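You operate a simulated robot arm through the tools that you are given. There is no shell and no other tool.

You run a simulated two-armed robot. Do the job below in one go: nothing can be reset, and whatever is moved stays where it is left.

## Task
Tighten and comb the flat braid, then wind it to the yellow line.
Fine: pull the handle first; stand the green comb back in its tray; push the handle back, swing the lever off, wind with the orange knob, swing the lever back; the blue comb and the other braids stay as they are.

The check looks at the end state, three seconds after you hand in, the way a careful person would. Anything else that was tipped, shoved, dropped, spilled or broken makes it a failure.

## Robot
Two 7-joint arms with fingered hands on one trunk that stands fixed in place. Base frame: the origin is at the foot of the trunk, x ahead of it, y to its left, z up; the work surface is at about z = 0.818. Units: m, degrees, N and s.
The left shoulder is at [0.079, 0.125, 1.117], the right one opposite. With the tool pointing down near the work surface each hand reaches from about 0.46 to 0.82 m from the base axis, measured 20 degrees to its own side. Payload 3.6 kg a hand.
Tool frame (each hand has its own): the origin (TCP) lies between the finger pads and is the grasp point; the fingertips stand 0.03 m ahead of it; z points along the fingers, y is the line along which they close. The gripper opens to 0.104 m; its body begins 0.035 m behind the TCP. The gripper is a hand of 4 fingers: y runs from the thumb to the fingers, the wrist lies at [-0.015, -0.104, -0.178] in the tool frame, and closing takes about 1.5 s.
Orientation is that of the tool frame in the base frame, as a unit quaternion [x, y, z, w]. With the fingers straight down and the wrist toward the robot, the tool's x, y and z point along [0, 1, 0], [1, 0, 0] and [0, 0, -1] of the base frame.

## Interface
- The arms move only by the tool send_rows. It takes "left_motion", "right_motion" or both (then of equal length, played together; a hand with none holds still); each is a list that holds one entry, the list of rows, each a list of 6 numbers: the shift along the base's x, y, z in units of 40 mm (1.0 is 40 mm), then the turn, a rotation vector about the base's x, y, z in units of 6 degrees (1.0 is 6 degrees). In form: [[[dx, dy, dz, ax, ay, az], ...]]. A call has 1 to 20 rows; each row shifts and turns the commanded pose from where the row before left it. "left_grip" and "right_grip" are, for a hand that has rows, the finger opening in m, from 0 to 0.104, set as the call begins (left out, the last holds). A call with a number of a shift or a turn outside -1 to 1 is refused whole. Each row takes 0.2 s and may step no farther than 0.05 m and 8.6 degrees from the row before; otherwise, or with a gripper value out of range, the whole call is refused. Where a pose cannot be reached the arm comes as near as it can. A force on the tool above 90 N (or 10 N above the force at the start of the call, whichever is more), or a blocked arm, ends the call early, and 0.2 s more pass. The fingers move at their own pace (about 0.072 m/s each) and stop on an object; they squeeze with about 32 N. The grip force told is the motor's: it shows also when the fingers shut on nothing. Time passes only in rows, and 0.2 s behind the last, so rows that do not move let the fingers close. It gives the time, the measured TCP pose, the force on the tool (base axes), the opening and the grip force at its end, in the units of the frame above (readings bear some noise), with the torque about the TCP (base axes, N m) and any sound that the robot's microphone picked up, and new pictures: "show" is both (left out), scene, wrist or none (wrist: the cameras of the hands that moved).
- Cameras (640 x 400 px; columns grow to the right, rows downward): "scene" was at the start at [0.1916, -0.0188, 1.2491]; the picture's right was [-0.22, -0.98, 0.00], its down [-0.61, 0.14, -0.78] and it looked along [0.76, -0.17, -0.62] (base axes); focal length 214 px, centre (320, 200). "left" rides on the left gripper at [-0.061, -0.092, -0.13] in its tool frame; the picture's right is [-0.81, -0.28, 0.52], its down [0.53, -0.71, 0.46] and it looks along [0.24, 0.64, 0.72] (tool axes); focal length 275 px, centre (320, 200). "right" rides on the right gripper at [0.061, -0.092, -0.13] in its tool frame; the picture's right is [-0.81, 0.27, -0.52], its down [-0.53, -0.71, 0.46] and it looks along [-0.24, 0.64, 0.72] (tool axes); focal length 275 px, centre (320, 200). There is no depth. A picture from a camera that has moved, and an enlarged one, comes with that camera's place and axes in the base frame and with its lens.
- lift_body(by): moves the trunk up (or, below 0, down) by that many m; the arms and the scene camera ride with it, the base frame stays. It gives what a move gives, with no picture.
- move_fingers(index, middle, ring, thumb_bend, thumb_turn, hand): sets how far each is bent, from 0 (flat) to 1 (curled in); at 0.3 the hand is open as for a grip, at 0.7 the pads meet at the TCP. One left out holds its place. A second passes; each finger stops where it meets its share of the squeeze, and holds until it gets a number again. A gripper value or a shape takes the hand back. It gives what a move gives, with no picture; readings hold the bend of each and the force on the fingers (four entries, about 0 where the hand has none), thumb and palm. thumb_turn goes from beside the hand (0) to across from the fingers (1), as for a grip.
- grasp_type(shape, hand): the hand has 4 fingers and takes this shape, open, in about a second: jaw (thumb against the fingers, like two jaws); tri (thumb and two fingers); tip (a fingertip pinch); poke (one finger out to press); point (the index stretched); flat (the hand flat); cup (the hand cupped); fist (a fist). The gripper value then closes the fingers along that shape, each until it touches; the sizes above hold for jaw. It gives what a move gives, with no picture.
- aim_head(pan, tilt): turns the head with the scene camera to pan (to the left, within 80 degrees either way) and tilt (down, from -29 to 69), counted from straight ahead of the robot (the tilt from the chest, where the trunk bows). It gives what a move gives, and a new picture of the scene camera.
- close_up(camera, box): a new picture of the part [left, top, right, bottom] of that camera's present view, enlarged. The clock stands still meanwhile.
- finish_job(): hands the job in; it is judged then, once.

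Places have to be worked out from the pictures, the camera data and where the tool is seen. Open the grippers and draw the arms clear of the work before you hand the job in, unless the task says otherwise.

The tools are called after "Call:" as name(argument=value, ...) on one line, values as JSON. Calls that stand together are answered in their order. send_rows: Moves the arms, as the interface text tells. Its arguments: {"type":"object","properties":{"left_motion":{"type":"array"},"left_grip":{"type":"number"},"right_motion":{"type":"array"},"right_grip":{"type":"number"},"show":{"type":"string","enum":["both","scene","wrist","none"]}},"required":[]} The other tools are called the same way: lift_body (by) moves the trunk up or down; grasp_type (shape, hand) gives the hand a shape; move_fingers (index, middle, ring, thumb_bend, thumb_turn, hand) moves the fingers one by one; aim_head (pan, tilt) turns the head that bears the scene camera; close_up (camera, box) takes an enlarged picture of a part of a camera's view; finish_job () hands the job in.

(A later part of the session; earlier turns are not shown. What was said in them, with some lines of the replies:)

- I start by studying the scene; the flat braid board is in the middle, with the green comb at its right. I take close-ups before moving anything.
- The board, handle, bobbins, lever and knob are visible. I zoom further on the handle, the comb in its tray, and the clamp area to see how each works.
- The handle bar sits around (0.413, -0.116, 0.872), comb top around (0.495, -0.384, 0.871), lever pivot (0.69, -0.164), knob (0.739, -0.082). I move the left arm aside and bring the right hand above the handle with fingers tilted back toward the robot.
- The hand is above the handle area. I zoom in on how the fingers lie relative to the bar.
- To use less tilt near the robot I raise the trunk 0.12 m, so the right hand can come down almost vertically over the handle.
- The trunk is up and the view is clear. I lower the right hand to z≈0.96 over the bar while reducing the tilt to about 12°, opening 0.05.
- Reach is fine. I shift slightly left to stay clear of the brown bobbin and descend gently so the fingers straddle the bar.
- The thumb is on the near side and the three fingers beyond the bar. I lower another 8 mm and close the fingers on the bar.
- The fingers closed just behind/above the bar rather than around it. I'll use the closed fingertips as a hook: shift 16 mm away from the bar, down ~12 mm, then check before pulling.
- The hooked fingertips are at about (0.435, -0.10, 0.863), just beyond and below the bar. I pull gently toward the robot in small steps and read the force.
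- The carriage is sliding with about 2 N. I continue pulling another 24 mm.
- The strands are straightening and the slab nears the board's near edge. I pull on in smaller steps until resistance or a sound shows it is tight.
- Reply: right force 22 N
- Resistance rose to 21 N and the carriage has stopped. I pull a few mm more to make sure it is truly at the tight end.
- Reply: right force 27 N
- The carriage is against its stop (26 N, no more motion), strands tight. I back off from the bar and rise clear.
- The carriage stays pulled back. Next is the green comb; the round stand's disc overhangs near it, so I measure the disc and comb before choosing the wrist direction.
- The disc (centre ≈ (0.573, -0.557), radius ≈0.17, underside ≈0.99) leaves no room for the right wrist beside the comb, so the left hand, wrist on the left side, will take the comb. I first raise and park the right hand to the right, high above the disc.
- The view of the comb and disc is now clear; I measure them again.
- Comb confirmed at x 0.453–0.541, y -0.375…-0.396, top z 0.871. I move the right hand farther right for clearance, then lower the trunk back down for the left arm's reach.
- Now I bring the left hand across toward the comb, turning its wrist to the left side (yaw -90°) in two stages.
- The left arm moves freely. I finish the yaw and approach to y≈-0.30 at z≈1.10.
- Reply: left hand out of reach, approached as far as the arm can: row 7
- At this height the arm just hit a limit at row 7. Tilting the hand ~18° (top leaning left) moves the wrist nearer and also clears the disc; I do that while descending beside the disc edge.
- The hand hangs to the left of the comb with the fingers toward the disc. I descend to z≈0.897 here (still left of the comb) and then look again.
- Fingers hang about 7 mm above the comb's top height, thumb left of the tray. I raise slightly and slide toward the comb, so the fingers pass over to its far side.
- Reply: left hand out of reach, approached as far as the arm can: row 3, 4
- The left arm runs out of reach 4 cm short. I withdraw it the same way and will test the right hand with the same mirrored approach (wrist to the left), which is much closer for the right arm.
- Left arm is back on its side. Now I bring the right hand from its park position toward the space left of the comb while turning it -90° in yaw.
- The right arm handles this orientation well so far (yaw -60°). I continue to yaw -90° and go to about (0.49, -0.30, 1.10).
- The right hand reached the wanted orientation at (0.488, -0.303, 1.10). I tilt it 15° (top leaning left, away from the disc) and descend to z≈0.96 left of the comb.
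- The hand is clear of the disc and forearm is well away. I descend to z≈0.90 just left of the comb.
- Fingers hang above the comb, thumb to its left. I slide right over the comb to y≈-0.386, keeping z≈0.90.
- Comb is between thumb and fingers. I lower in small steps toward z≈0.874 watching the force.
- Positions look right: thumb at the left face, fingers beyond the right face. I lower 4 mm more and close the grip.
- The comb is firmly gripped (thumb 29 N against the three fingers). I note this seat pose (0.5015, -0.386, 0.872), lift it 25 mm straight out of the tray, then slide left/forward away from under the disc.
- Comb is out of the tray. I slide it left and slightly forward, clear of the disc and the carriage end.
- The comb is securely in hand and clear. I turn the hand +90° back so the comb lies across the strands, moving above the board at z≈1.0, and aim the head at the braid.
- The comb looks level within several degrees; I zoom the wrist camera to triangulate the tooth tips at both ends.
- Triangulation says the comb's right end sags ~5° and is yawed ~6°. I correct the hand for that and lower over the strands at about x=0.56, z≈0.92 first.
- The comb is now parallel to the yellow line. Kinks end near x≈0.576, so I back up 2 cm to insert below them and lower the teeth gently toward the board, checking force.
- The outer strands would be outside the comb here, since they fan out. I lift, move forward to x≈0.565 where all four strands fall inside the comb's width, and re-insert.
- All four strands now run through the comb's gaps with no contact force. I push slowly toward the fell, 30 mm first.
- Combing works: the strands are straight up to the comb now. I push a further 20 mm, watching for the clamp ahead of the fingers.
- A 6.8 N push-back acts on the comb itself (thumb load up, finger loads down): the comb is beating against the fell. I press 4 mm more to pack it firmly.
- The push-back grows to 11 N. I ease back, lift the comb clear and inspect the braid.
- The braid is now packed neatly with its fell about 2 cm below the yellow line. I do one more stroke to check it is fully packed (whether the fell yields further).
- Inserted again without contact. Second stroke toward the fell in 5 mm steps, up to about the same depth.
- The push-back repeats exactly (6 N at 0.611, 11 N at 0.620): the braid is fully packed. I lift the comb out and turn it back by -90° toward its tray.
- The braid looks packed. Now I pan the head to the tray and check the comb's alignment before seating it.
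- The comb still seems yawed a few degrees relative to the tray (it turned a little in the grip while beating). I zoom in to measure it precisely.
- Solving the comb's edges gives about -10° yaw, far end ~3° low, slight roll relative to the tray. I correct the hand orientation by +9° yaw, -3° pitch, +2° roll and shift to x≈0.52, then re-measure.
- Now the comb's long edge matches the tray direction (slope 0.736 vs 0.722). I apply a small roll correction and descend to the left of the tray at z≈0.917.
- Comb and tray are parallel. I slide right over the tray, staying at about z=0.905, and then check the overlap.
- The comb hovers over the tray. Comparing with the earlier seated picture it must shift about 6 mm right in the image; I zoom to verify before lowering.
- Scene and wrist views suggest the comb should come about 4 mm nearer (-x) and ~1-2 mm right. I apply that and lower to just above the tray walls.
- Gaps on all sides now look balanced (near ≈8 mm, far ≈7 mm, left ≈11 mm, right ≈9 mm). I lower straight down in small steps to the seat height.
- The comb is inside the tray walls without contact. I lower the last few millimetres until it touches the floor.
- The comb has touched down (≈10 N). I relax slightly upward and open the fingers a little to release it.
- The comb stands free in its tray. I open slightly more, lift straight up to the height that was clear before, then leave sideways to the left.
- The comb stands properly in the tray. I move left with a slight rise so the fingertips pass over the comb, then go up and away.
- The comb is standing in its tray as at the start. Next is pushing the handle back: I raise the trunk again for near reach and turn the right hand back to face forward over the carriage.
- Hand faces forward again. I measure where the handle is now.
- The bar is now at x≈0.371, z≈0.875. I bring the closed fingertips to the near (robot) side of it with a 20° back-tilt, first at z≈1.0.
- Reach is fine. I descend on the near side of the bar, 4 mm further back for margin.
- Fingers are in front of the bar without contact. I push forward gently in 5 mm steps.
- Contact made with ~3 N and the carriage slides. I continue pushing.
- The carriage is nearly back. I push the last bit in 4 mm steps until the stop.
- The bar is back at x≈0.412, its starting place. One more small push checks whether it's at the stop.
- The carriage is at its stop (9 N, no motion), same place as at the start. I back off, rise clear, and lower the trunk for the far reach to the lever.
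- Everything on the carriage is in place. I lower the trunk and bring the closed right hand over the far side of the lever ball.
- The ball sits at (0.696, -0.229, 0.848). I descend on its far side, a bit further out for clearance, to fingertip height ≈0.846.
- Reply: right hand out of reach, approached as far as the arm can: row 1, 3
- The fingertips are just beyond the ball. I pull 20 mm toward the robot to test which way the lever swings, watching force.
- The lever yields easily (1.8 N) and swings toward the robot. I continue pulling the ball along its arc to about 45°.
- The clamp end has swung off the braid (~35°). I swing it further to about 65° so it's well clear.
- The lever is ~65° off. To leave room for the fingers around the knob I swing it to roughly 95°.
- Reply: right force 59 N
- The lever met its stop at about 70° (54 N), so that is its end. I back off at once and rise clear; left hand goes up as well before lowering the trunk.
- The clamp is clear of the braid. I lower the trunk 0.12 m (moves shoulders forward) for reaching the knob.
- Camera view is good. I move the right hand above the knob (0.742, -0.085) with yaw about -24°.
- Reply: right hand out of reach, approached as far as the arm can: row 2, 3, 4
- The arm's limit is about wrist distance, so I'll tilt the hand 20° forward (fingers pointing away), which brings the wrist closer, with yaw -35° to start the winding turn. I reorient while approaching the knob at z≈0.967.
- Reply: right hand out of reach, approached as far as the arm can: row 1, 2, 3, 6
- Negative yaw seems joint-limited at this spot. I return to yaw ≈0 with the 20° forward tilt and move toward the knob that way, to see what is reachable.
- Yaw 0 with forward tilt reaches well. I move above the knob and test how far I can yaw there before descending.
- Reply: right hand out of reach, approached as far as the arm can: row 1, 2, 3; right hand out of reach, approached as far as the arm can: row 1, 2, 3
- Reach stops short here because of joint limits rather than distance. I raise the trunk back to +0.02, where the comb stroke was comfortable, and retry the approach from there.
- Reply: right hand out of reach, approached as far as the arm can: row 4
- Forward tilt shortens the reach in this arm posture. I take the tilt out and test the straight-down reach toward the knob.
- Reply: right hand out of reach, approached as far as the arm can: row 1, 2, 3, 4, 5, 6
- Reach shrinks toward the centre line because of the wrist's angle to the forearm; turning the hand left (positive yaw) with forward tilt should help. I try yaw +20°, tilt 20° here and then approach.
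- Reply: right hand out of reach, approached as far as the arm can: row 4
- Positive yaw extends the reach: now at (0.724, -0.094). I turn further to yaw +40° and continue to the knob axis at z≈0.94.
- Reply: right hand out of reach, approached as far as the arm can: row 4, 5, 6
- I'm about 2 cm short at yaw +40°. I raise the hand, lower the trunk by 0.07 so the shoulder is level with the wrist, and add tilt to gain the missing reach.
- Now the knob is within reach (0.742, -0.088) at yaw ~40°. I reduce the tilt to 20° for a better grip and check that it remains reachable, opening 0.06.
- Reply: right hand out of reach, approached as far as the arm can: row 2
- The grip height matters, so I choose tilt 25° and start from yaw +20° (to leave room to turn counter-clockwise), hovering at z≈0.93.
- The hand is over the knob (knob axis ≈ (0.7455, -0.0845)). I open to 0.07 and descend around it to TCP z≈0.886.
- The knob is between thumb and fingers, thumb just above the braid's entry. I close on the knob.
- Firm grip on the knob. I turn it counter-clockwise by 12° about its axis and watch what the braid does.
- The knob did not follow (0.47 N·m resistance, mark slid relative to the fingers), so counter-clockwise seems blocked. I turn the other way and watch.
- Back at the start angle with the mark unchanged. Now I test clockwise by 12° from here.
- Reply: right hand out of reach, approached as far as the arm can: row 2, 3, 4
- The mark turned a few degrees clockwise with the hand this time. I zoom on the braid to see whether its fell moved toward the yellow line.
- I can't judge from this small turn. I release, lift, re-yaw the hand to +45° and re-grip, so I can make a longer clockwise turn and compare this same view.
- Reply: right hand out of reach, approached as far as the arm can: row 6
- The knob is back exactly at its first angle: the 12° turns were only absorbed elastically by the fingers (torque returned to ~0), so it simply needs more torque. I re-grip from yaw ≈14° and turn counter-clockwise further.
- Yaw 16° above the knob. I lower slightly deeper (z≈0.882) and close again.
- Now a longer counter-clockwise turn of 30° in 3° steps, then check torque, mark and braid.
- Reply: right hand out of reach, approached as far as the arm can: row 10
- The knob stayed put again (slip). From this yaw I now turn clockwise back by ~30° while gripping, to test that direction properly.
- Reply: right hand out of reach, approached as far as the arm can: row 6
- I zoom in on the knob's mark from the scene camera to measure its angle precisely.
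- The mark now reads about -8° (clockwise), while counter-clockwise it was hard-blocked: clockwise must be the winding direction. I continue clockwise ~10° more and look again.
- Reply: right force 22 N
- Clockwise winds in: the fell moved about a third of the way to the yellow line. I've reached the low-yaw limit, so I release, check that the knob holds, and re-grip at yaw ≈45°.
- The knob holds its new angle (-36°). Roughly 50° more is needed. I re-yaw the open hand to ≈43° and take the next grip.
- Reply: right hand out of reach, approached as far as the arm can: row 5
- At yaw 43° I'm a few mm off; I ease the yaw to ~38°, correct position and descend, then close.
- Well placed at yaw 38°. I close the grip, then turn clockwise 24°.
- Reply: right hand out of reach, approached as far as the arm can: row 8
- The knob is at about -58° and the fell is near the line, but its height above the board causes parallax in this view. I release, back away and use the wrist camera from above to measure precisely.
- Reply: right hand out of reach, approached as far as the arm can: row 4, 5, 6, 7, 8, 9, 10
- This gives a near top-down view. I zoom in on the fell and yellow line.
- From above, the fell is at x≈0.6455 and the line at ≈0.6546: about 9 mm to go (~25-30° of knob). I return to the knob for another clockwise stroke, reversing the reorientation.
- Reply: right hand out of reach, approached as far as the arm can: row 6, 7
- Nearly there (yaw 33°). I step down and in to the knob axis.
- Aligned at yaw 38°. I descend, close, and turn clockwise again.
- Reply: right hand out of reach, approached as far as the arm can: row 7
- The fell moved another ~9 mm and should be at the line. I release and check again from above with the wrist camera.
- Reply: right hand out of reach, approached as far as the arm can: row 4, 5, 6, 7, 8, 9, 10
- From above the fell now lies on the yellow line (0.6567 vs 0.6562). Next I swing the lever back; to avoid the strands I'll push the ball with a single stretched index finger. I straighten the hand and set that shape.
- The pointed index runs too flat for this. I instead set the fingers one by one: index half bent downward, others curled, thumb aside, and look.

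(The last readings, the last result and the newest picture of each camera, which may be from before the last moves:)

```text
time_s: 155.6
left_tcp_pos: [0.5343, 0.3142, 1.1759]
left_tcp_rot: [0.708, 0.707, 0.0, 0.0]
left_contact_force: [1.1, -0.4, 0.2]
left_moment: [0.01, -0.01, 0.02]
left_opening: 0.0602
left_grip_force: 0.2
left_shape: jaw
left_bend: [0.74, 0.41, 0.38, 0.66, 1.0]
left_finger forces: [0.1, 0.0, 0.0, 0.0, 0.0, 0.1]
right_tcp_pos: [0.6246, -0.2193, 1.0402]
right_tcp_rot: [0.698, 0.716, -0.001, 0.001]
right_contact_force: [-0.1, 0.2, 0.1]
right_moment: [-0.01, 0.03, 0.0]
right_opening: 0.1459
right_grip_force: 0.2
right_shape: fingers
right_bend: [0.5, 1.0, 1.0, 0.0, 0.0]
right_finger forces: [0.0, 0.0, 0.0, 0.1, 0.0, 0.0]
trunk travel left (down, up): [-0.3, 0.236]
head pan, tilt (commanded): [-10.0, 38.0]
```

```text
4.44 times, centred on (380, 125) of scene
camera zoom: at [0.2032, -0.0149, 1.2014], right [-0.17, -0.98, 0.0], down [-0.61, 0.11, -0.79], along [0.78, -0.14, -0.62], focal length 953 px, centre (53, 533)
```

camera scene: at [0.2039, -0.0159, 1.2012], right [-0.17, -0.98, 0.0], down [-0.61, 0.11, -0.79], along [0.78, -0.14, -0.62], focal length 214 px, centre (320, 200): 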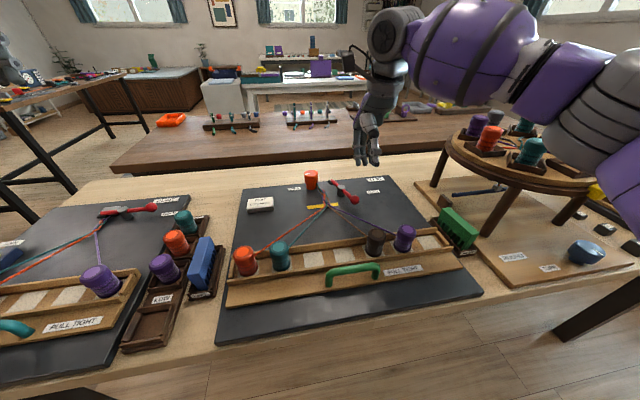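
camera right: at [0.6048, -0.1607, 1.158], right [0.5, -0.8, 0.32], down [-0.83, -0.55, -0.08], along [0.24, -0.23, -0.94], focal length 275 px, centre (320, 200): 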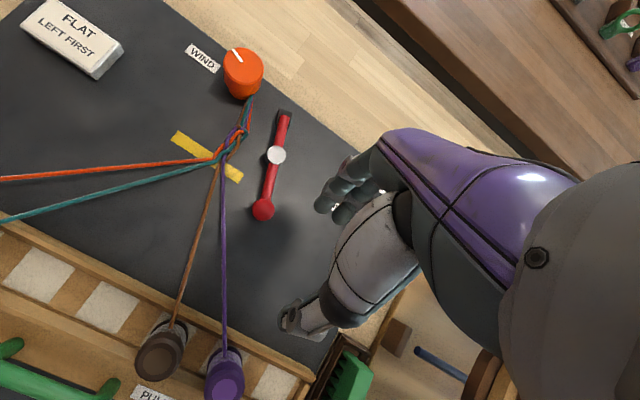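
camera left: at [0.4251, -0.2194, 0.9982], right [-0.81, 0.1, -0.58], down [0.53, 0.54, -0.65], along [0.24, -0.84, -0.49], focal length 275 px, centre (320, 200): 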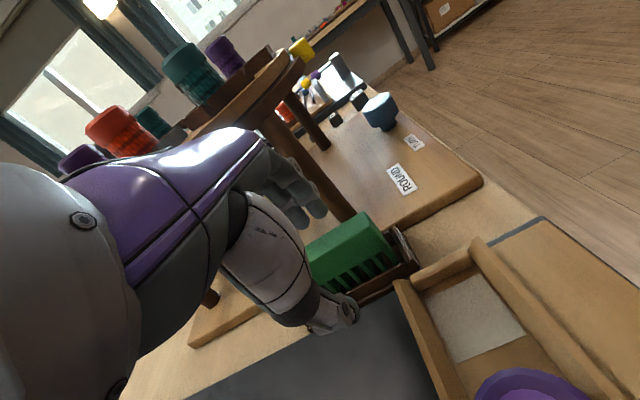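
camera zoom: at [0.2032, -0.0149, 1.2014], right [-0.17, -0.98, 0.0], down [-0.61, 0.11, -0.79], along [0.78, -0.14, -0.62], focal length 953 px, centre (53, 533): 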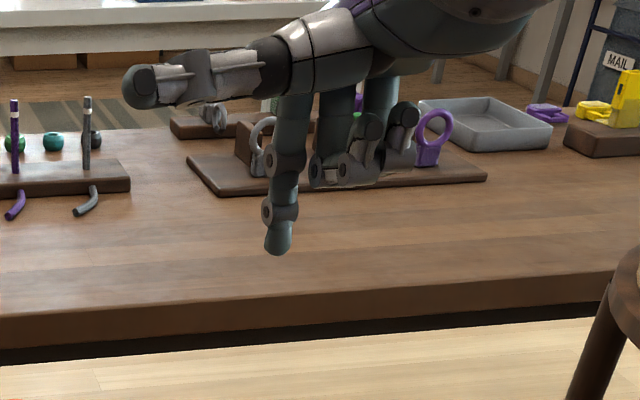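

Now the index is a slender poker pointing down, about (+0.02, +0.011, -0.024) from the TCP, others well above. I move it over the spot between the ball and the strands and check before descending.

Call:
send_rows(right_motion=[[[-0.2, 0.4, -0.2, 0, 0, 0], [-0.2, 0.4, -0.4, 0, 0, 0], [-0.16, 0.45, -0.7, 0, 0, 0], [0, 0, -0.9, 0, 0, 0]]])

Call:
close_up(camera="scene", box=[300, 120, 370, 220])

Call:
close_up(camera="right", box=[120, 130, 440, 380])

```text
time_s: 156.6
left_tcp_pos: [0.535, 0.3149, 1.1755]
left_tcp_rot: [0.708, 0.707, 0.0, 0.0]
left_contact_force: [-0.6, -0.4, 0.9]
left_moment: [0.01, 0.0, 0.01]
left_opening: 0.0603
left_grip_force: 0.2
left_shape: jaw
left_bend: [0.74, 0.41, 0.38, 0.66, 1.0]
left_finger forces: [0.1, 0.0, 0.1, 0.0, 0.0, 0.1]
right_tcp_pos: [0.6033, -0.1701, 0.9505]
right_tcp_rot: [0.698, 0.716, -0.001, 0.0]
right_contact_force: [0.1, -0.2, 0.2]
right_moment: [0.0, -0.01, -0.03]
right_opening: 0.1458
right_grip_force: 0.1
right_shape: fingers
right_bend: [0.5, 1.0, 1.0, 0.0, 0.0]
right_finger forces: [0.0, 0.0, 0.0, 0.0, 0.0, 0.0]
trunk travel left (down, up): [-0.3, 0.236]
head pan, tilt (commanded): [-10.0, 38.0]
camera scene: at [0.2035, -0.0151, 1.2013], right [-0.17, -0.98, 0.0], down [-0.61, 0.11, -0.79], along [0.78, -0.14, -0.62], focal length 214 px, centre (320, 200)
camera right: at [0.5119, -0.1109, 1.0807], right [0.3, -0.8, 0.52], down [-0.7, -0.55, -0.45], along [0.65, -0.23, -0.72], focal length 275 px, centre (320, 200)
```

scene: 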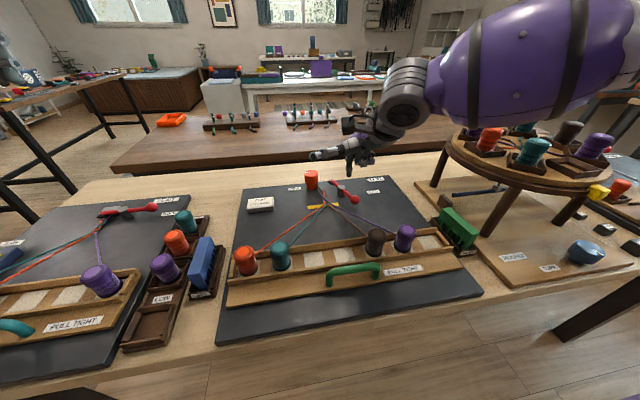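
right: 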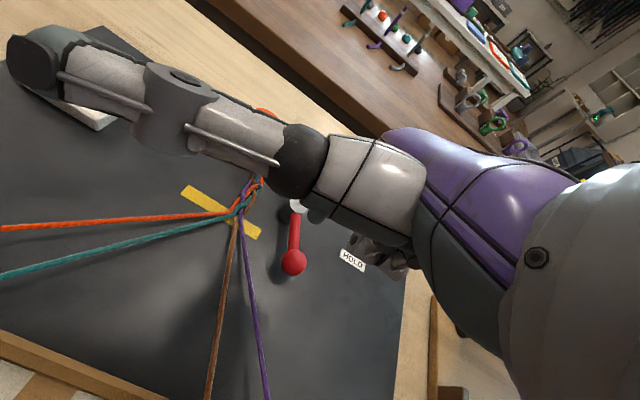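

```text
4.00 times, centred on (335, 170) of scene
camera zoom: at [0.2035, -0.0151, 1.2013], right [-0.17, -0.98, 0.0], down [-0.61, 0.11, -0.79], along [0.78, -0.14, -0.62], focal length 858 px, centre (260, 320)
```

zoom: 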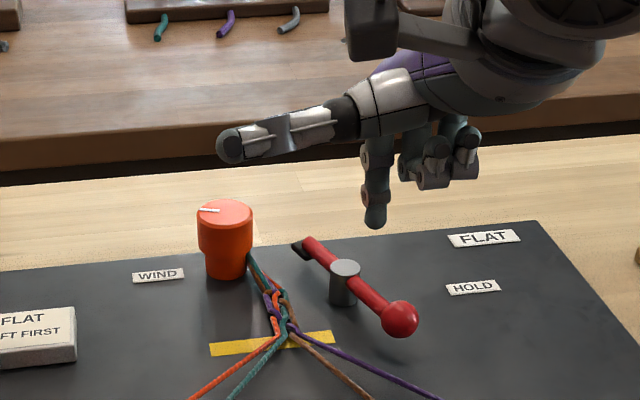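

```text
1.60 times, centred on (280, 255) of right
camera zoom: at [0.5119, -0.1109, 1.0807], right [0.3, -0.8, 0.52], down [-0.7, -0.55, -0.45], along [0.65, -0.23, -0.72], focal length 440 px, centre (384, 112)
```

zoom: 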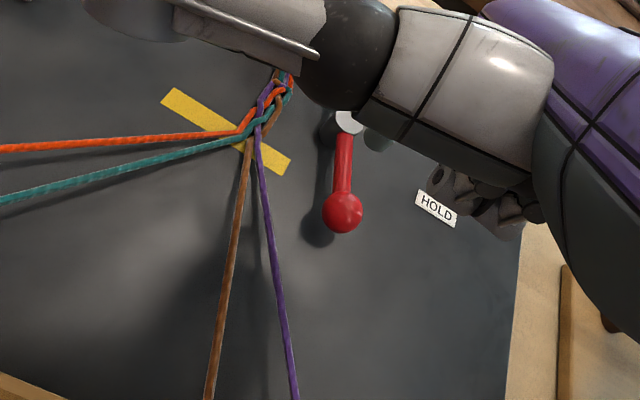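

The tip is over (0.6305, -0.162), the ball at (0.635, -0.186), nearest strand about 1 cm beyond. I shift 5 mm nearer and descend to ball height.

Call:
send_rows(right_motion=[[[-0.12, -0.02, -0.3, 0, 0, 0], [0, 0, -0.6, 0, 0, 0], [0, 0, -0.6, 0, 0, 0], [0, 0, -0.45, 0, 0, 0]]])

Call:
close_up(camera="scene", box=[305, 155, 365, 215])

Call:
close_up(camera="right", box=[120, 130, 440, 380])

```text
time_s: 157.6
left_tcp_pos: [0.5332, 0.3145, 1.1757]
left_tcp_rot: [0.707, 0.707, 0.0, 0.0]
left_contact_force: [0.3, 0.1, -0.6]
left_moment: [0.02, 0.01, 0.01]
left_opening: 0.0602
left_grip_force: 0.1
left_shape: jaw
left_bend: [0.74, 0.41, 0.38, 0.66, 1.0]
left_finger forces: [0.0, 0.1, 0.1, 0.0, 0.0, 0.1]
right_tcp_pos: [0.5981, -0.1697, 0.8736]
right_tcp_rot: [0.698, 0.716, -0.001, 0.0]
right_contact_force: [-0.3, -0.3, -0.2]
right_moment: [-0.01, 0.01, -0.02]
right_opening: 0.1455
right_grip_force: 0.1
right_shape: fingers
right_bend: [0.5, 1.0, 1.0, 0.0, 0.0]
right_finger forces: [0.0, 0.0, 0.1, 0.0, 0.0, 0.0]
trunk travel left (down, up): [-0.3, 0.236]
head pan, tilt (commanded): [-10.0, 38.0]
camera scene: at [0.2034, -0.0149, 1.2013], right [-0.17, -0.98, 0.0], down [-0.61, 0.11, -0.79], along [0.78, -0.14, -0.62], focal length 214 px, centre (320, 200)
camera right: at [0.5069, -0.1119, 1.0033], right [0.3, -0.8, 0.52], down [-0.7, -0.55, -0.45], along [0.65, -0.23, -0.72], focal length 275 px, centre (320, 200)
```

scene: 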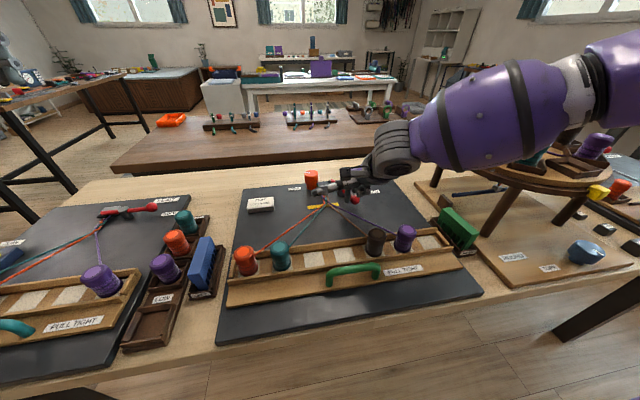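
right: 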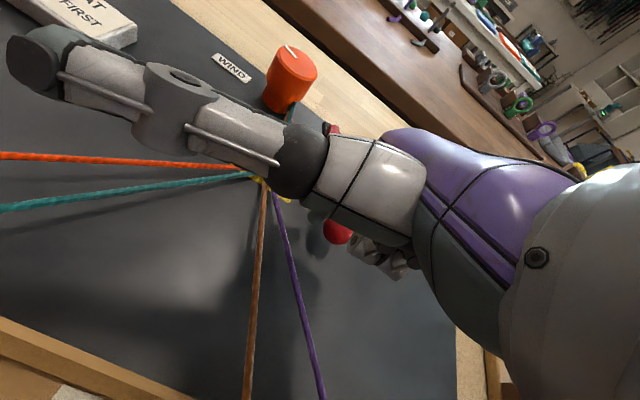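

```text
6.67 times, centred on (335, 185) of scene
camera zoom: at [0.2034, -0.0149, 1.2013], right [-0.17, -0.98, 0.0], down [-0.61, 0.11, -0.79], along [0.78, -0.14, -0.62], focal length 1430 px, centre (220, 300)
```

zoom: 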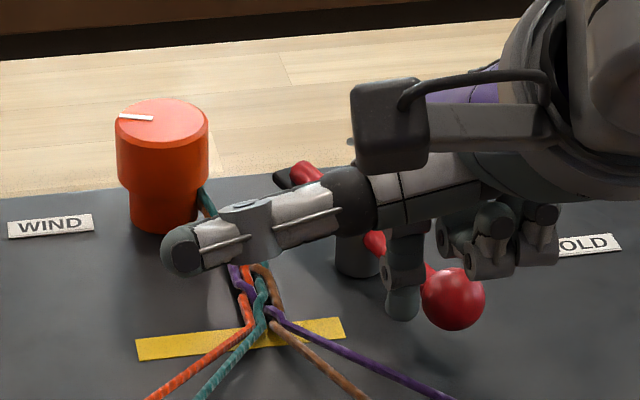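

```text
1.60 times, centred on (280, 255) of right
camera zoom: at [0.5069, -0.1119, 1.0033], right [0.3, -0.8, 0.52], down [-0.7, -0.55, -0.45], along [0.65, -0.23, -0.72], focal length 440 px, centre (384, 112)
```

zoom: 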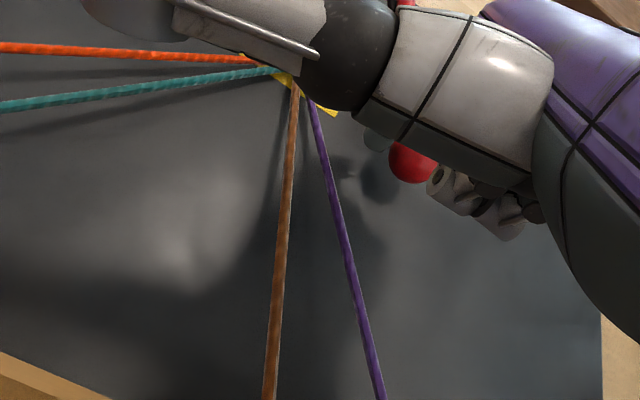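

The finger is right beside the ball. I push it along the arc: first mostly sideways, then forward, to about 20° from home.

Call:
send_rows(right_motion=[[[0.07, -0.17, -0.04, 0, 0, 0], [0.05, -0.25, 0, 0, 0, 0], [0.05, -0.25, 0, 0, 0, 0], [0.11, -0.18, 0, 0, 0, 0], [0.11, -0.18, 0, 0, 0, 0], [0.15, -0.15, 0, 0, 0, 0], [0.15, -0.15, 0, 0, 0, 0]]])

Call:
close_up(camera="scene", box=[305, 155, 365, 215])

Call:
close_up(camera="right", box=[120, 130, 440, 380])

```text
time_s: 159.2
left_tcp_pos: [0.5349, 0.3167, 1.1759]
left_tcp_rot: [0.707, 0.707, -0.001, 0.0]
left_contact_force: [-0.3, 0.8, -0.4]
left_moment: [0.02, 0.01, -0.01]
left_opening: 0.0601
left_grip_force: 0.2
left_shape: jaw
left_bend: [0.74, 0.41, 0.38, 0.66, 1.0]
left_finger forces: [0.0, 0.0, 0.0, 0.0, 0.0, 0.0]
right_tcp_pos: [0.6268, -0.2238, 0.8721]
right_tcp_rot: [0.698, 0.716, -0.001, 0.001]
right_contact_force: [-1.1, 0.2, 0.6]
right_moment: [0.03, 0.02, 0.05]
right_opening: 0.1454
right_grip_force: 0.1
right_shape: fingers
right_bend: [0.51, 1.0, 1.0, 0.0, 0.0]
right_finger forces: [0.7, 0.0, 0.1, 0.0, 0.1, 0.1]
trunk travel left (down, up): [-0.3, 0.236]
head pan, tilt (commanded): [-10.0, 38.0]
camera scene: at [0.2031, -0.0149, 1.2014], right [-0.17, -0.98, 0.0], down [-0.61, 0.11, -0.79], along [0.78, -0.14, -0.62], focal length 214 px, centre (320, 200)
camera right: at [0.5344, -0.1645, 1.0017], right [0.3, -0.8, 0.52], down [-0.7, -0.55, -0.45], along [0.65, -0.23, -0.72], focal length 275 px, centre (320, 200)
```

scene: 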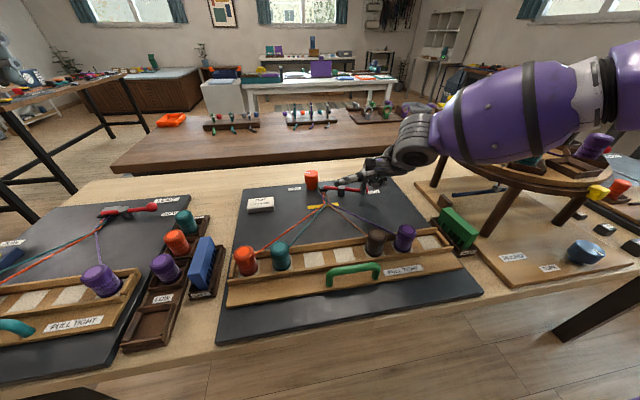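
right: 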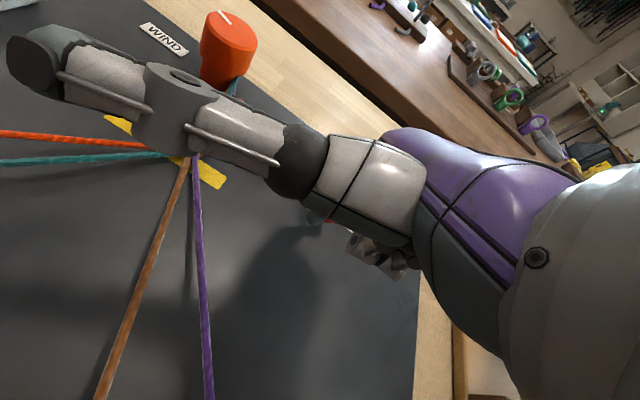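

```text
6.67 times, centred on (335, 185) of scene
camera zoom: at [0.2031, -0.0149, 1.2014], right [-0.17, -0.98, 0.0], down [-0.61, 0.11, -0.79], along [0.78, -0.14, -0.62], focal length 1430 px, centre (220, 300)
```

zoom: 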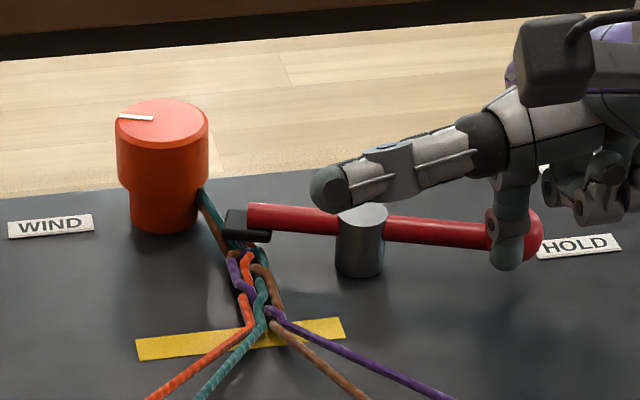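

```text
1.60 times, centred on (280, 255) of right
camera zoom: at [0.5344, -0.1645, 1.0017], right [0.3, -0.8, 0.52], down [-0.7, -0.55, -0.45], along [0.65, -0.23, -0.72], focal length 440 px, centre (384, 112)
```

zoom: 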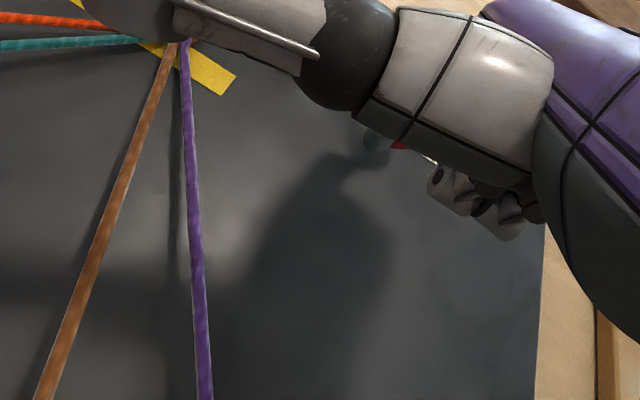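

The lever is ~17° from home. I continue pushing forward until it reaches its hold position.

Call:
send_rows(right_motion=[[[0.15, -0.09, 0, 0, 0, 0], [0.15, -0.07, 0, 0, 0, 0], [0.15, -0.04, 0, 0, 0, 0], [0, 0, 0, 0, 0, 0]]], show="none")

Call:
close_up(camera="scene", box=[305, 155, 365, 215])

```text
time_s: 160.2
left_tcp_pos: [0.534, 0.3159, 1.1753]
left_tcp_rot: [0.707, 0.707, 0.0, 0.0]
left_contact_force: [-0.5, 1.1, -0.2]
left_moment: [-0.04, 0.03, 0.01]
left_opening: 0.0604
left_grip_force: 0.1
left_shape: jaw
left_bend: [0.74, 0.41, 0.38, 0.66, 1.0]
left_finger forces: [0.0, 0.0, 0.1, 0.0, 0.1, 0.0]
right_tcp_pos: [0.6431, -0.2315, 0.8726]
right_tcp_rot: [0.698, 0.716, 0.0, 0.0]
right_contact_force: [0.6, -0.3, -0.4]
right_moment: [-0.03, 0.0, 0.02]
right_opening: 0.1457
right_grip_force: 0.1
right_shape: fingers
right_bend: [0.5, 1.0, 1.0, 0.0, 0.0]
right_finger forces: [0.0, 0.0, 0.1, 0.1, 0.1, 0.0]
trunk travel left (down, up): [-0.3, 0.236]
head pan, tilt (commanded): [-10.0, 38.0]
```

```text
6.67 times, centred on (335, 185) of scene
camera zoom: at [0.2031, -0.0149, 1.2014], right [-0.17, -0.98, 0.0], down [-0.61, 0.11, -0.79], along [0.78, -0.14, -0.62], focal length 1430 px, centre (220, 300)
```

zoom: 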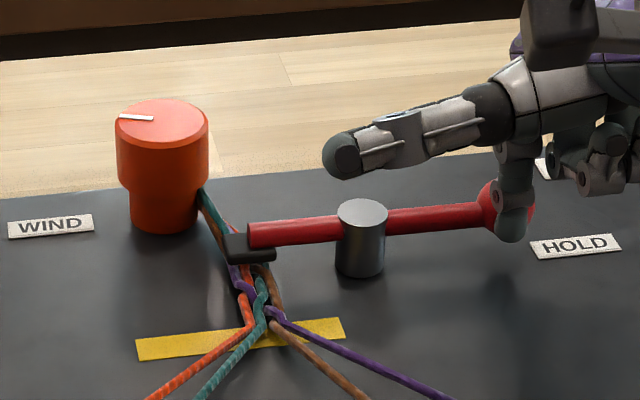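

The lever bar is parallel again to its original direction. A gentle extra push confirms whether it is against its hold stop.

Call:
send_rows(right_motion=[[[0.1, 0, 0, 0, 0, 0], [0.05, 0, 0, 0, 0, 0], [0, 0, 0, 0, 0, 0]]], show="none")

Call:
close_up(camera="scene", box=[305, 155, 365, 215])

```text
time_s: 161.0
left_tcp_pos: [0.5338, 0.3139, 1.1763]
left_tcp_rot: [0.707, 0.707, 0.001, -0.001]
left_contact_force: [-0.4, -0.6, -0.1]
left_moment: [-0.01, -0.01, -0.02]
left_opening: 0.0606
left_grip_force: 0.1
left_shape: jaw
left_bend: [0.74, 0.41, 0.38, 0.66, 1.0]
left_finger forces: [0.1, 0.0, 0.0, 0.0, 0.1, 0.1]
right_tcp_pos: [0.6488, -0.2317, 0.8741]
right_tcp_rot: [0.698, 0.716, -0.001, 0.001]
right_contact_force: [-3.3, -0.1, 0.9]
right_moment: [-0.01, 0.01, -0.01]
right_opening: 0.1439
right_grip_force: 2.0
right_shape: fingers
right_bend: [0.53, 1.0, 1.0, 0.0, 0.0]
right_finger forces: [3.3, 0.0, 0.1, 0.0, 0.0, 0.0]
trunk travel left (down, up): [-0.3, 0.236]
head pan, tilt (commanded): [-10.0, 38.0]
```

```text
6.67 times, centred on (335, 185) of scene
camera zoom: at [0.2027, -0.0149, 1.2015], right [-0.17, -0.98, 0.0], down [-0.61, 0.11, -0.79], along [0.78, -0.14, -0.62], focal length 1430 px, centre (220, 300)
```

zoom: 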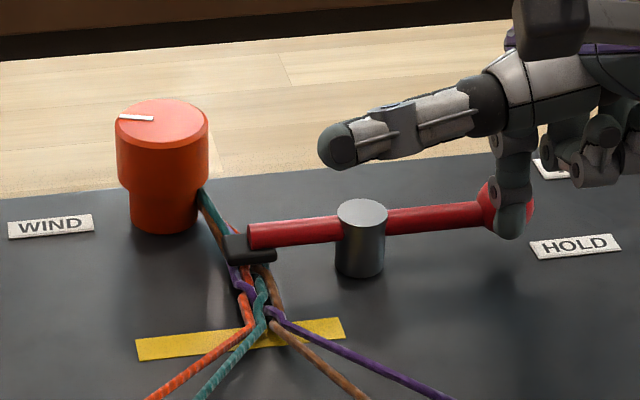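

The lever resists at its hold position (finger flexes, bar doesn't move). I withdraw the finger, lift away, and view the work.

Call:
send_rows(right_motion=[[[-0.4, 0, 0, 0, 0, 0], [-0.3, -0.1, 0.2, 0, 0, 0], [0, -0.1, 0.8, 0, 0, 0], [0, -0.1, 1, 0, 0, 0], [0, 0, 1, 0, 0, 0], [-0.2, 0, 1, 0, 0, 0]]])

Call:
close_up(camera="right", box=[60, 130, 380, 400])

Call:
close_up(camera="scene", box=[285, 150, 385, 230])

```text
time_s: 162.4
left_tcp_pos: [0.5329, 0.3162, 1.1766]
left_tcp_rot: [0.707, 0.707, 0.0, 0.0]
left_contact_force: [0.6, 0.1, 0.0]
left_moment: [0.0, -0.01, 0.03]
left_opening: 0.0599
left_grip_force: 0.1
left_shape: jaw
left_bend: [0.74, 0.41, 0.38, 0.66, 1.0]
left_finger forces: [0.1, 0.0, 0.1, 0.1, 0.1, 0.0]
right_tcp_pos: [0.6127, -0.2445, 1.0332]
right_tcp_rot: [0.697, 0.717, -0.001, 0.001]
right_contact_force: [0.1, -0.1, -0.1]
right_moment: [0.02, 0.02, 0.03]
right_opening: 0.1459
right_grip_force: 0.1
right_shape: fingers
right_bend: [0.5, 1.0, 1.0, 0.0, 0.0]
right_finger forces: [0.1, 0.0, 0.0, 0.1, 0.0, 0.0]
trunk travel left (down, up): [-0.3, 0.236]
head pan, tilt (commanded): [-10.0, 38.0]
camera scene: at [0.2026, -0.0148, 1.2015], right [-0.17, -0.98, 0.0], down [-0.61, 0.11, -0.79], along [0.78, -0.14, -0.62], focal length 214 px, centre (320, 200)
camera right: at [0.5216, -0.1854, 1.1623], right [0.3, -0.8, 0.52], down [-0.7, -0.55, -0.45], along [0.65, -0.23, -0.72], focal length 275 px, centre (320, 200)
```

scene: 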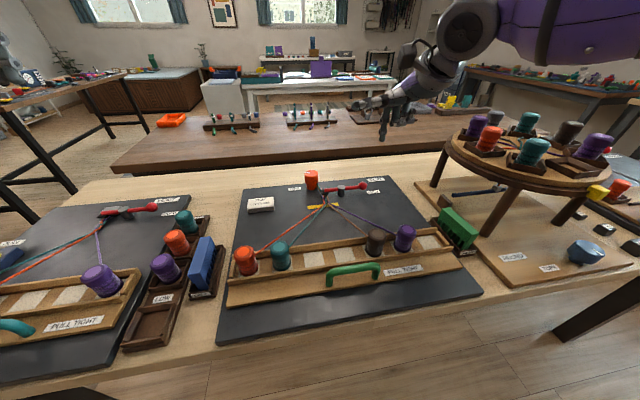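
right: 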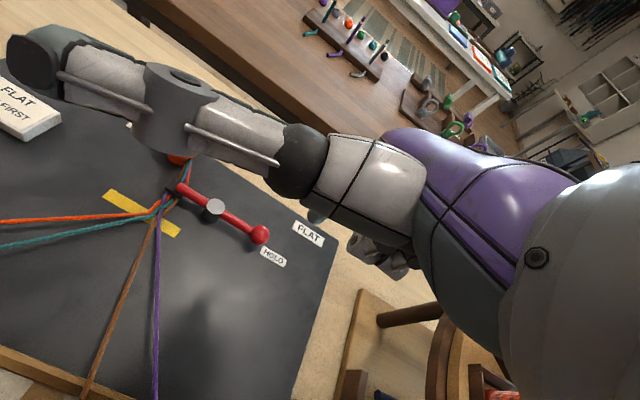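

```text
1.48 times, centred on (220, 265) of right
camera zoom: at [0.5216, -0.1854, 1.1623], right [0.3, -0.8, 0.52], down [-0.7, -0.55, -0.45], along [0.65, -0.23, -0.72], focal length 408 px, centre (468, 104)
```

zoom: 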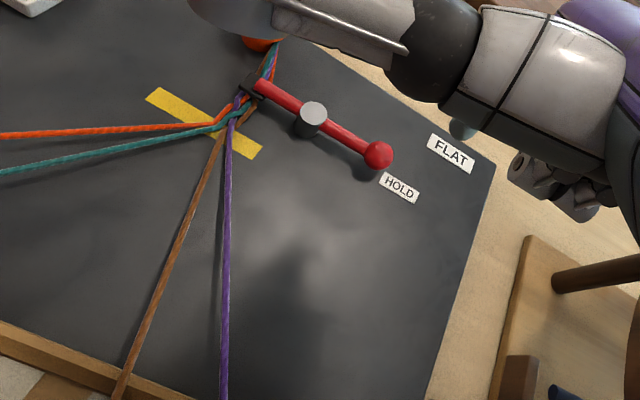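

```text
5.00 times, centred on (335, 190) of scene
camera zoom: at [0.2026, -0.0148, 1.2015], right [-0.17, -0.98, 0.0], down [-0.61, 0.11, -0.79], along [0.78, -0.14, -0.62], focal length 1072 px, centre (245, 250)
```

zoom: 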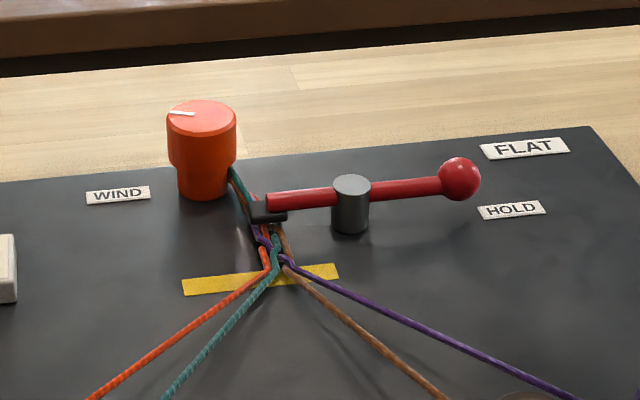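

The lever is back on HOLD as at the start. I open the hand to the jaw shape and take one more top-down look at the fell and clamp.

Call:
grasp_type(shape="jaw", hand="right")

Call:
send_rows(right_motion=[[[0, 0, 0, 0, 1, 0], [0, 0, 0, 0, 1, 0], [0, 0, 0, 0, 1, 0], [0, 0, 0, 0, 1, 0], [0, 0, 0, 0, 0.8, 0]]], right_grip=0.104, show="wrist")

```text
time_s: 163.3
left_tcp_pos: [0.5351, 0.3153, 1.1757]
left_tcp_rot: [0.707, 0.707, 0.0, 0.0]
left_contact_force: [0.8, 0.1, -0.1]
left_moment: [-0.03, 0.02, 0.0]
left_opening: 0.0602
left_grip_force: 0.1
left_shape: jaw
left_bend: [0.74, 0.41, 0.38, 0.66, 1.0]
left_finger forces: [0.1, 0.0, 0.1, 0.0, 0.1, 0.0]
right_tcp_pos: [0.6134, -0.2454, 1.0319]
right_tcp_rot: [0.698, 0.716, -0.001, 0.0]
right_contact_force: [0.4, -1.0, 0.0]
right_moment: [-0.02, 0.02, 0.01]
right_opening: 0.1038
right_grip_force: 0.1
right_shape: jaw
right_bend: [0.3, 0.3, 0.3, 0.3, 0.97]
right_finger forces: [0.0, 0.0, 0.1, 0.0, 0.1, 0.0]
trunk travel left (down, up): [-0.3, 0.236]
head pan, tilt (commanded): [-10.0, 38.0]
```

```text
time_s: 164.5
left_tcp_pos: [0.5347, 0.3155, 1.1751]
left_tcp_rot: [0.707, 0.707, -0.001, 0.0]
left_contact_force: [0.1, -0.3, -0.2]
left_moment: [-0.01, 0.01, -0.02]
left_opening: 0.0602
left_grip_force: 0.0
left_shape: jaw
left_bend: [0.74, 0.41, 0.38, 0.66, 1.0]
left_finger forces: [0.0, 0.0, 0.0, 0.0, 0.1, 0.0]
right_tcp_pos: [0.6136, -0.2439, 1.0327]
right_tcp_rot: [0.676, 0.693, -0.175, -0.178]
right_contact_force: [-0.2, 0.7, 0.1]
right_moment: [0.04, -0.02, 0.02]
right_opening: 0.1038
right_grip_force: 0.0
right_shape: jaw
right_bend: [0.3, 0.3, 0.3, 0.3, 0.97]
right_finger forces: [0.0, 0.0, 0.0, 0.0, 0.1, 0.0]
trunk travel left (down, up): [-0.3, 0.236]
head pan, tilt (commanded): [-10.0, 38.0]
camera right: at [0.597, -0.1852, 1.1907], right [0.51, -0.8, 0.31], down [-0.83, -0.55, -0.06], along [0.22, -0.23, -0.95], focal length 275 px, centre (320, 200)
```

right: 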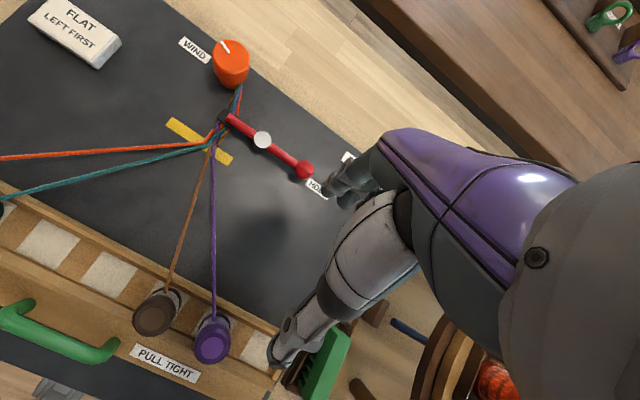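

Call:
close_up(camera="right", box=[160, 90, 260, 170])

Call:
close_up(camera="right", box=[100, 20, 360, 230])

```text
5.00 times, centred on (210, 130) of right
camera zoom: at [0.597, -0.1852, 1.1907], right [0.51, -0.8, 0.31], down [-0.83, -0.55, -0.06], along [0.22, -0.23, -0.95], focal length 1376 px, centre (870, 550)
```

zoom: 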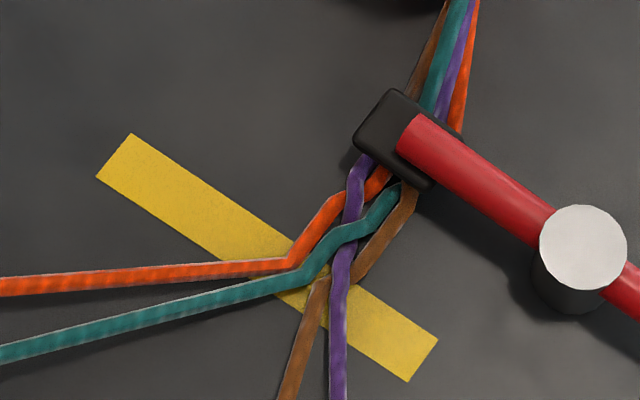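

```text
1.90 times, centred on (230, 125) of right
camera zoom: at [0.597, -0.1852, 1.1907], right [0.51, -0.8, 0.31], down [-0.83, -0.55, -0.06], along [0.22, -0.23, -0.95], focal length 524 px, centre (491, 343)
```

zoom: 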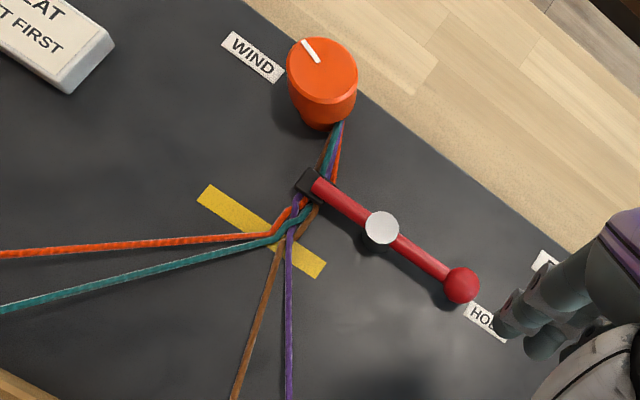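

The fell lies within the yellow line and the clamp holds the braid. Now I draw both arms clear: right hand up and back to about its start position, both grippers open.

Call:
send_rows(right_motion=[[[0, 0, 0.9, 0, -0.8, 0], [-0.3, 0, 0.9, 0, -0.8, 0], [-0.7, -0.1, 0.7, 0, -0.8, 0], [-0.9, -0.2, 0.3, 0, -0.8, 0], [-0.9, -0.3, 0.2, 0, -0.8, 0], [-0.9, -0.3, 0.2, 0, -0.8, 0], [-0.9, -0.3, 0, 0, 0, 0], [-0.5, -0.3, 0, 0, 0, 0]]], left_motion=[[[0, 0, 0, 0, 0, 0], [0, 0, 0, 0, 0, 0], [0, 0, 0, 0, 0, 0], [0, 0, 0, 0, 0, 0], [0, 0, 0, 0, 0, 0], [0, 0, 0, 0, 0, 0], [0, 0, 0, 0, 0, 0], [0, 0, 0, 0, 0, 0]]], right_grip=0.104, left_grip=0.104, show="scene")

Call:
lift_body(by=0.05)

Call:
aim_head(pan=-14, tilt=40)

```text
time_s: 166.3
left_tcp_pos: [0.5344, 0.3144, 1.1762]
left_tcp_rot: [0.707, 0.707, 0.0, 0.001]
left_contact_force: [0.1, 0.1, -0.5]
left_moment: [-0.01, -0.01, 0.0]
left_opening: 0.1035
left_grip_force: 0.0
left_shape: jaw
left_bend: [0.3, 0.3, 0.3, 0.3, 0.98]
left_finger forces: [0.0, 0.0, 0.1, 0.0, 0.0, 0.0]
right_tcp_pos: [0.4081, -0.3051, 1.1612]
right_tcp_rot: [0.698, 0.716, 0.0, 0.001]
right_contact_force: [0.0, 0.0, -0.4]
right_moment: [-0.01, -0.04, -0.03]
right_opening: 0.104
right_grip_force: 0.0
right_shape: jaw
right_bend: [0.3, 0.3, 0.3, 0.3, 0.97]
right_finger forces: [0.0, 0.0, 0.0, 0.0, 0.1, 0.1]
trunk travel left (down, up): [-0.3, 0.236]
head pan, tilt (commanded): [-10.0, 38.0]
camera scene: at [0.203, -0.0151, 1.2014], right [-0.17, -0.98, 0.0], down [-0.61, 0.11, -0.79], along [0.78, -0.14, -0.62], focal length 214 px, centre (320, 200)
```

scene: 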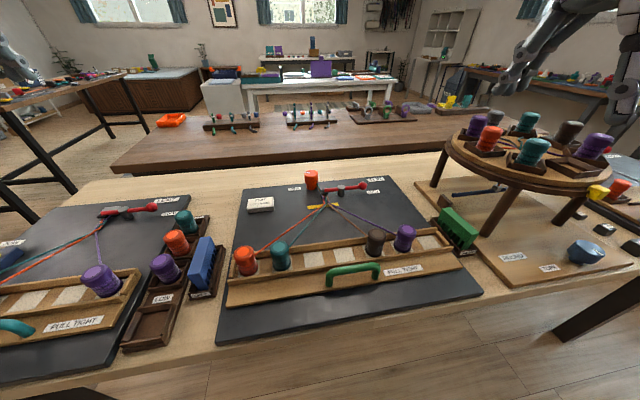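

```text
time_s: 167.2
left_tcp_pos: [0.5341, 0.3148, 1.2261]
left_tcp_rot: [0.707, 0.707, 0.001, 0.0]
left_contact_force: [-0.6, 0.0, 0.3]
left_moment: [0.05, 0.0, 0.01]
left_opening: 0.1038
left_grip_force: 0.1
left_shape: jaw
left_bend: [0.3, 0.3, 0.3, 0.3, 0.98]
left_finger forces: [0.0, 0.0, 0.1, 0.1, 0.0, 0.0]
right_tcp_pos: [0.4099, -0.3054, 1.2108]
right_tcp_rot: [0.698, 0.716, -0.001, 0.001]
right_contact_force: [0.2, -0.5, -0.4]
right_moment: [-0.03, 0.02, -0.01]
right_opening: 0.1039
right_grip_force: 0.2
right_shape: jaw
right_bend: [0.3, 0.3, 0.3, 0.3, 0.97]
right_finger forces: [0.0, 0.0, 0.0, 0.0, 0.1, 0.1]
trunk travel left (down, up): [-0.35, 0.186]
head pan, tilt (commanded): [-10.0, 38.0]
```

```text
time_s: 167.9
left_tcp_pos: [0.5347, 0.3155, 1.2259]
left_tcp_rot: [0.708, 0.706, -0.001, 0.0]
left_contact_force: [-0.6, -0.4, 0.0]
left_moment: [-0.01, -0.03, 0.0]
left_opening: 0.1036
left_grip_force: 0.1
left_shape: jaw
left_bend: [0.3, 0.3, 0.3, 0.3, 0.98]
left_finger forces: [0.0, 0.0, 0.0, 0.1, 0.0, 0.0]
right_tcp_pos: [0.4094, -0.3046, 1.2105]
right_tcp_rot: [0.698, 0.716, -0.001, 0.0]
right_contact_force: [0.1, 0.3, -0.3]
right_moment: [-0.01, -0.02, -0.03]
right_opening: 0.1041
right_grip_force: 0.0
right_shape: jaw
right_bend: [0.3, 0.3, 0.3, 0.3, 0.97]
right_finger forces: [0.0, 0.0, 0.1, 0.1, 0.0, 0.1]
trunk travel left (down, up): [-0.35, 0.186]
head pan, tilt (commanded): [-14.0, 40.0]
camera scene: at [0.1901, -0.0204, 1.2467], right [-0.24, -0.97, 0.0], down [-0.62, 0.16, -0.77], along [0.74, -0.19, -0.64], focal length 214 px, centre (320, 200)
```

scene: 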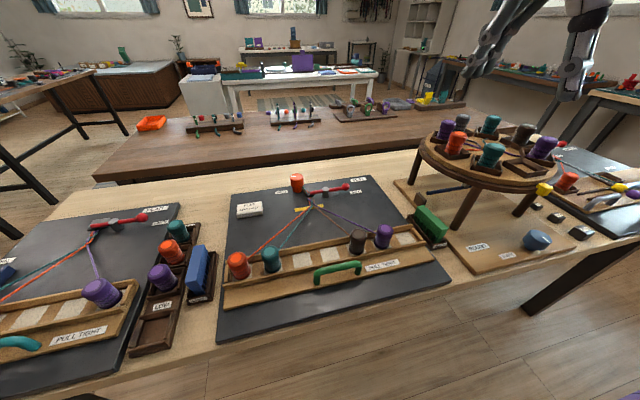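

Both arms are clear. I do a last close inspection of the braid, combs, lever, disc and handle before handing in.

Call:
close_up(camera="scene", box=[215, 160, 455, 330])

Call:
close_up(camera="scene", box=[270, 165, 370, 235])

Call:
close_up(camera="scene", box=[390, 100, 640, 290])

Call:
close_up(camera="scene", box=[0, 190, 230, 380])

```text
2.35 times, centred on (335, 245) of scene
camera zoom: at [0.1901, -0.0204, 1.2467], right [-0.24, -0.97, 0.0], down [-0.62, 0.16, -0.77], along [0.74, -0.19, -0.64], focal length 505 px, centre (285, 94)
```

zoom: 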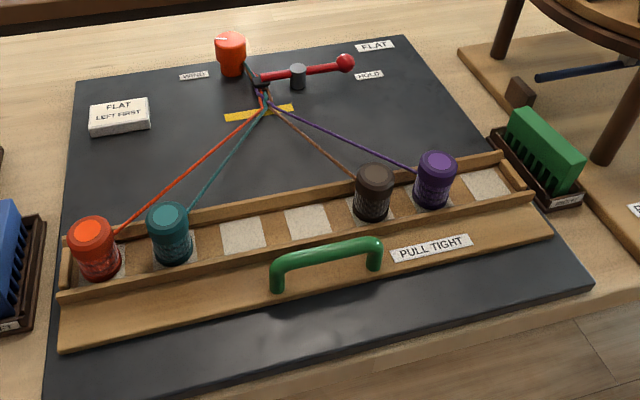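

```text
5.71 times, centred on (320, 200) of scene
camera zoom: at [0.1901, -0.0204, 1.2467], right [-0.24, -0.97, 0.0], down [-0.62, 0.16, -0.77], along [0.74, -0.19, -0.64], focal length 1226 px, centre (320, 200)
```

zoom: 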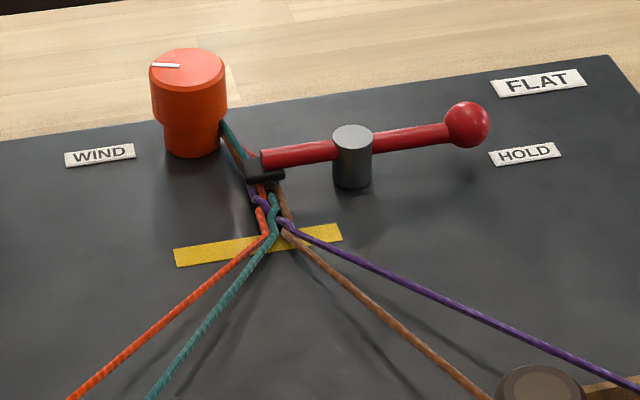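

```text
2.11 times, centred on (515, 195) of scene
camera zoom: at [0.1901, -0.0204, 1.2467], right [-0.24, -0.97, 0.0], down [-0.62, 0.16, -0.77], along [0.74, -0.19, -0.64], focal length 452 px, centre (-90, 210)
```

zoom: 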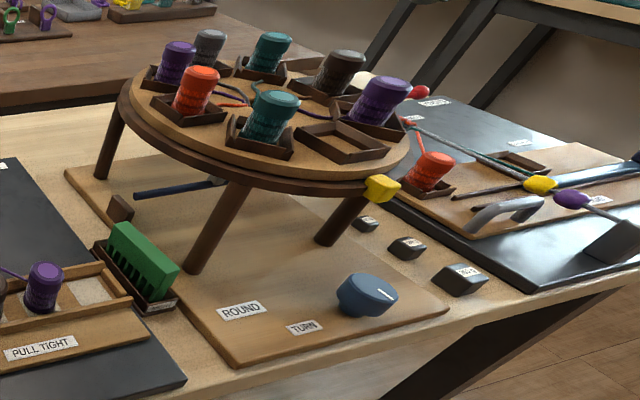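

```text
2.11 times, centred on (115, 285) of scene
camera zoom: at [0.1901, -0.0204, 1.2467], right [-0.24, -0.97, 0.0], down [-0.62, 0.16, -0.77], along [0.74, -0.19, -0.64], focal length 452 px, centre (752, 21)
```

zoom: 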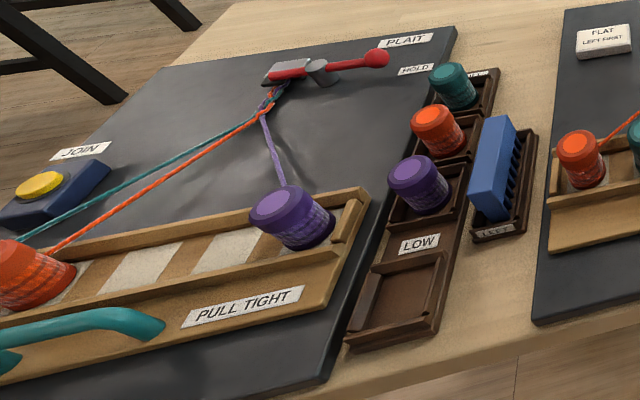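

Everything checks out: the carriage is back at its start, the braid is packed with its fell on the yellow line, and the lever is on HOLD. The green comb stands in its tray. The blue comb, bobbins, disc and other braids are where they were, and both arms are clear with open grippers. I hand in.

Call:
finish_job()

```text
The job is handed in.
```

I finished the flat braid as asked and handed it in; I have no result from the check yet.

- **Tightened:** I pulled the handle to its stop before combing, then pushed it back to where it started.
- **Combed:** Two strokes of the green comb packed the braid. The second met the same resistance at the same point, so it would not pack further. The comb is standing in its tray again.
- **Wound:** I swung the lever off and turned the orange knob clockwise. Measured from above, the point where the strands fan out sits within about 1.5 mm of the middle of the yellow line. I then swung the lever back to HOLD.
- **Left alone:** In the last close-ups the blue comb, the bobbins, the round stand and the other braids looked as they did at the start.

Two moments were rougher than planned:

- **Lever:** I pushed it against its end stop with about 54 N while swinging it off. I saw no damage.
- **Knob:** I first tried to turn it counter-clockwise, but it is blocked that way and my fingers slipped on it before I found the right direction.

Both arms are drawn clear and both grippers are open.
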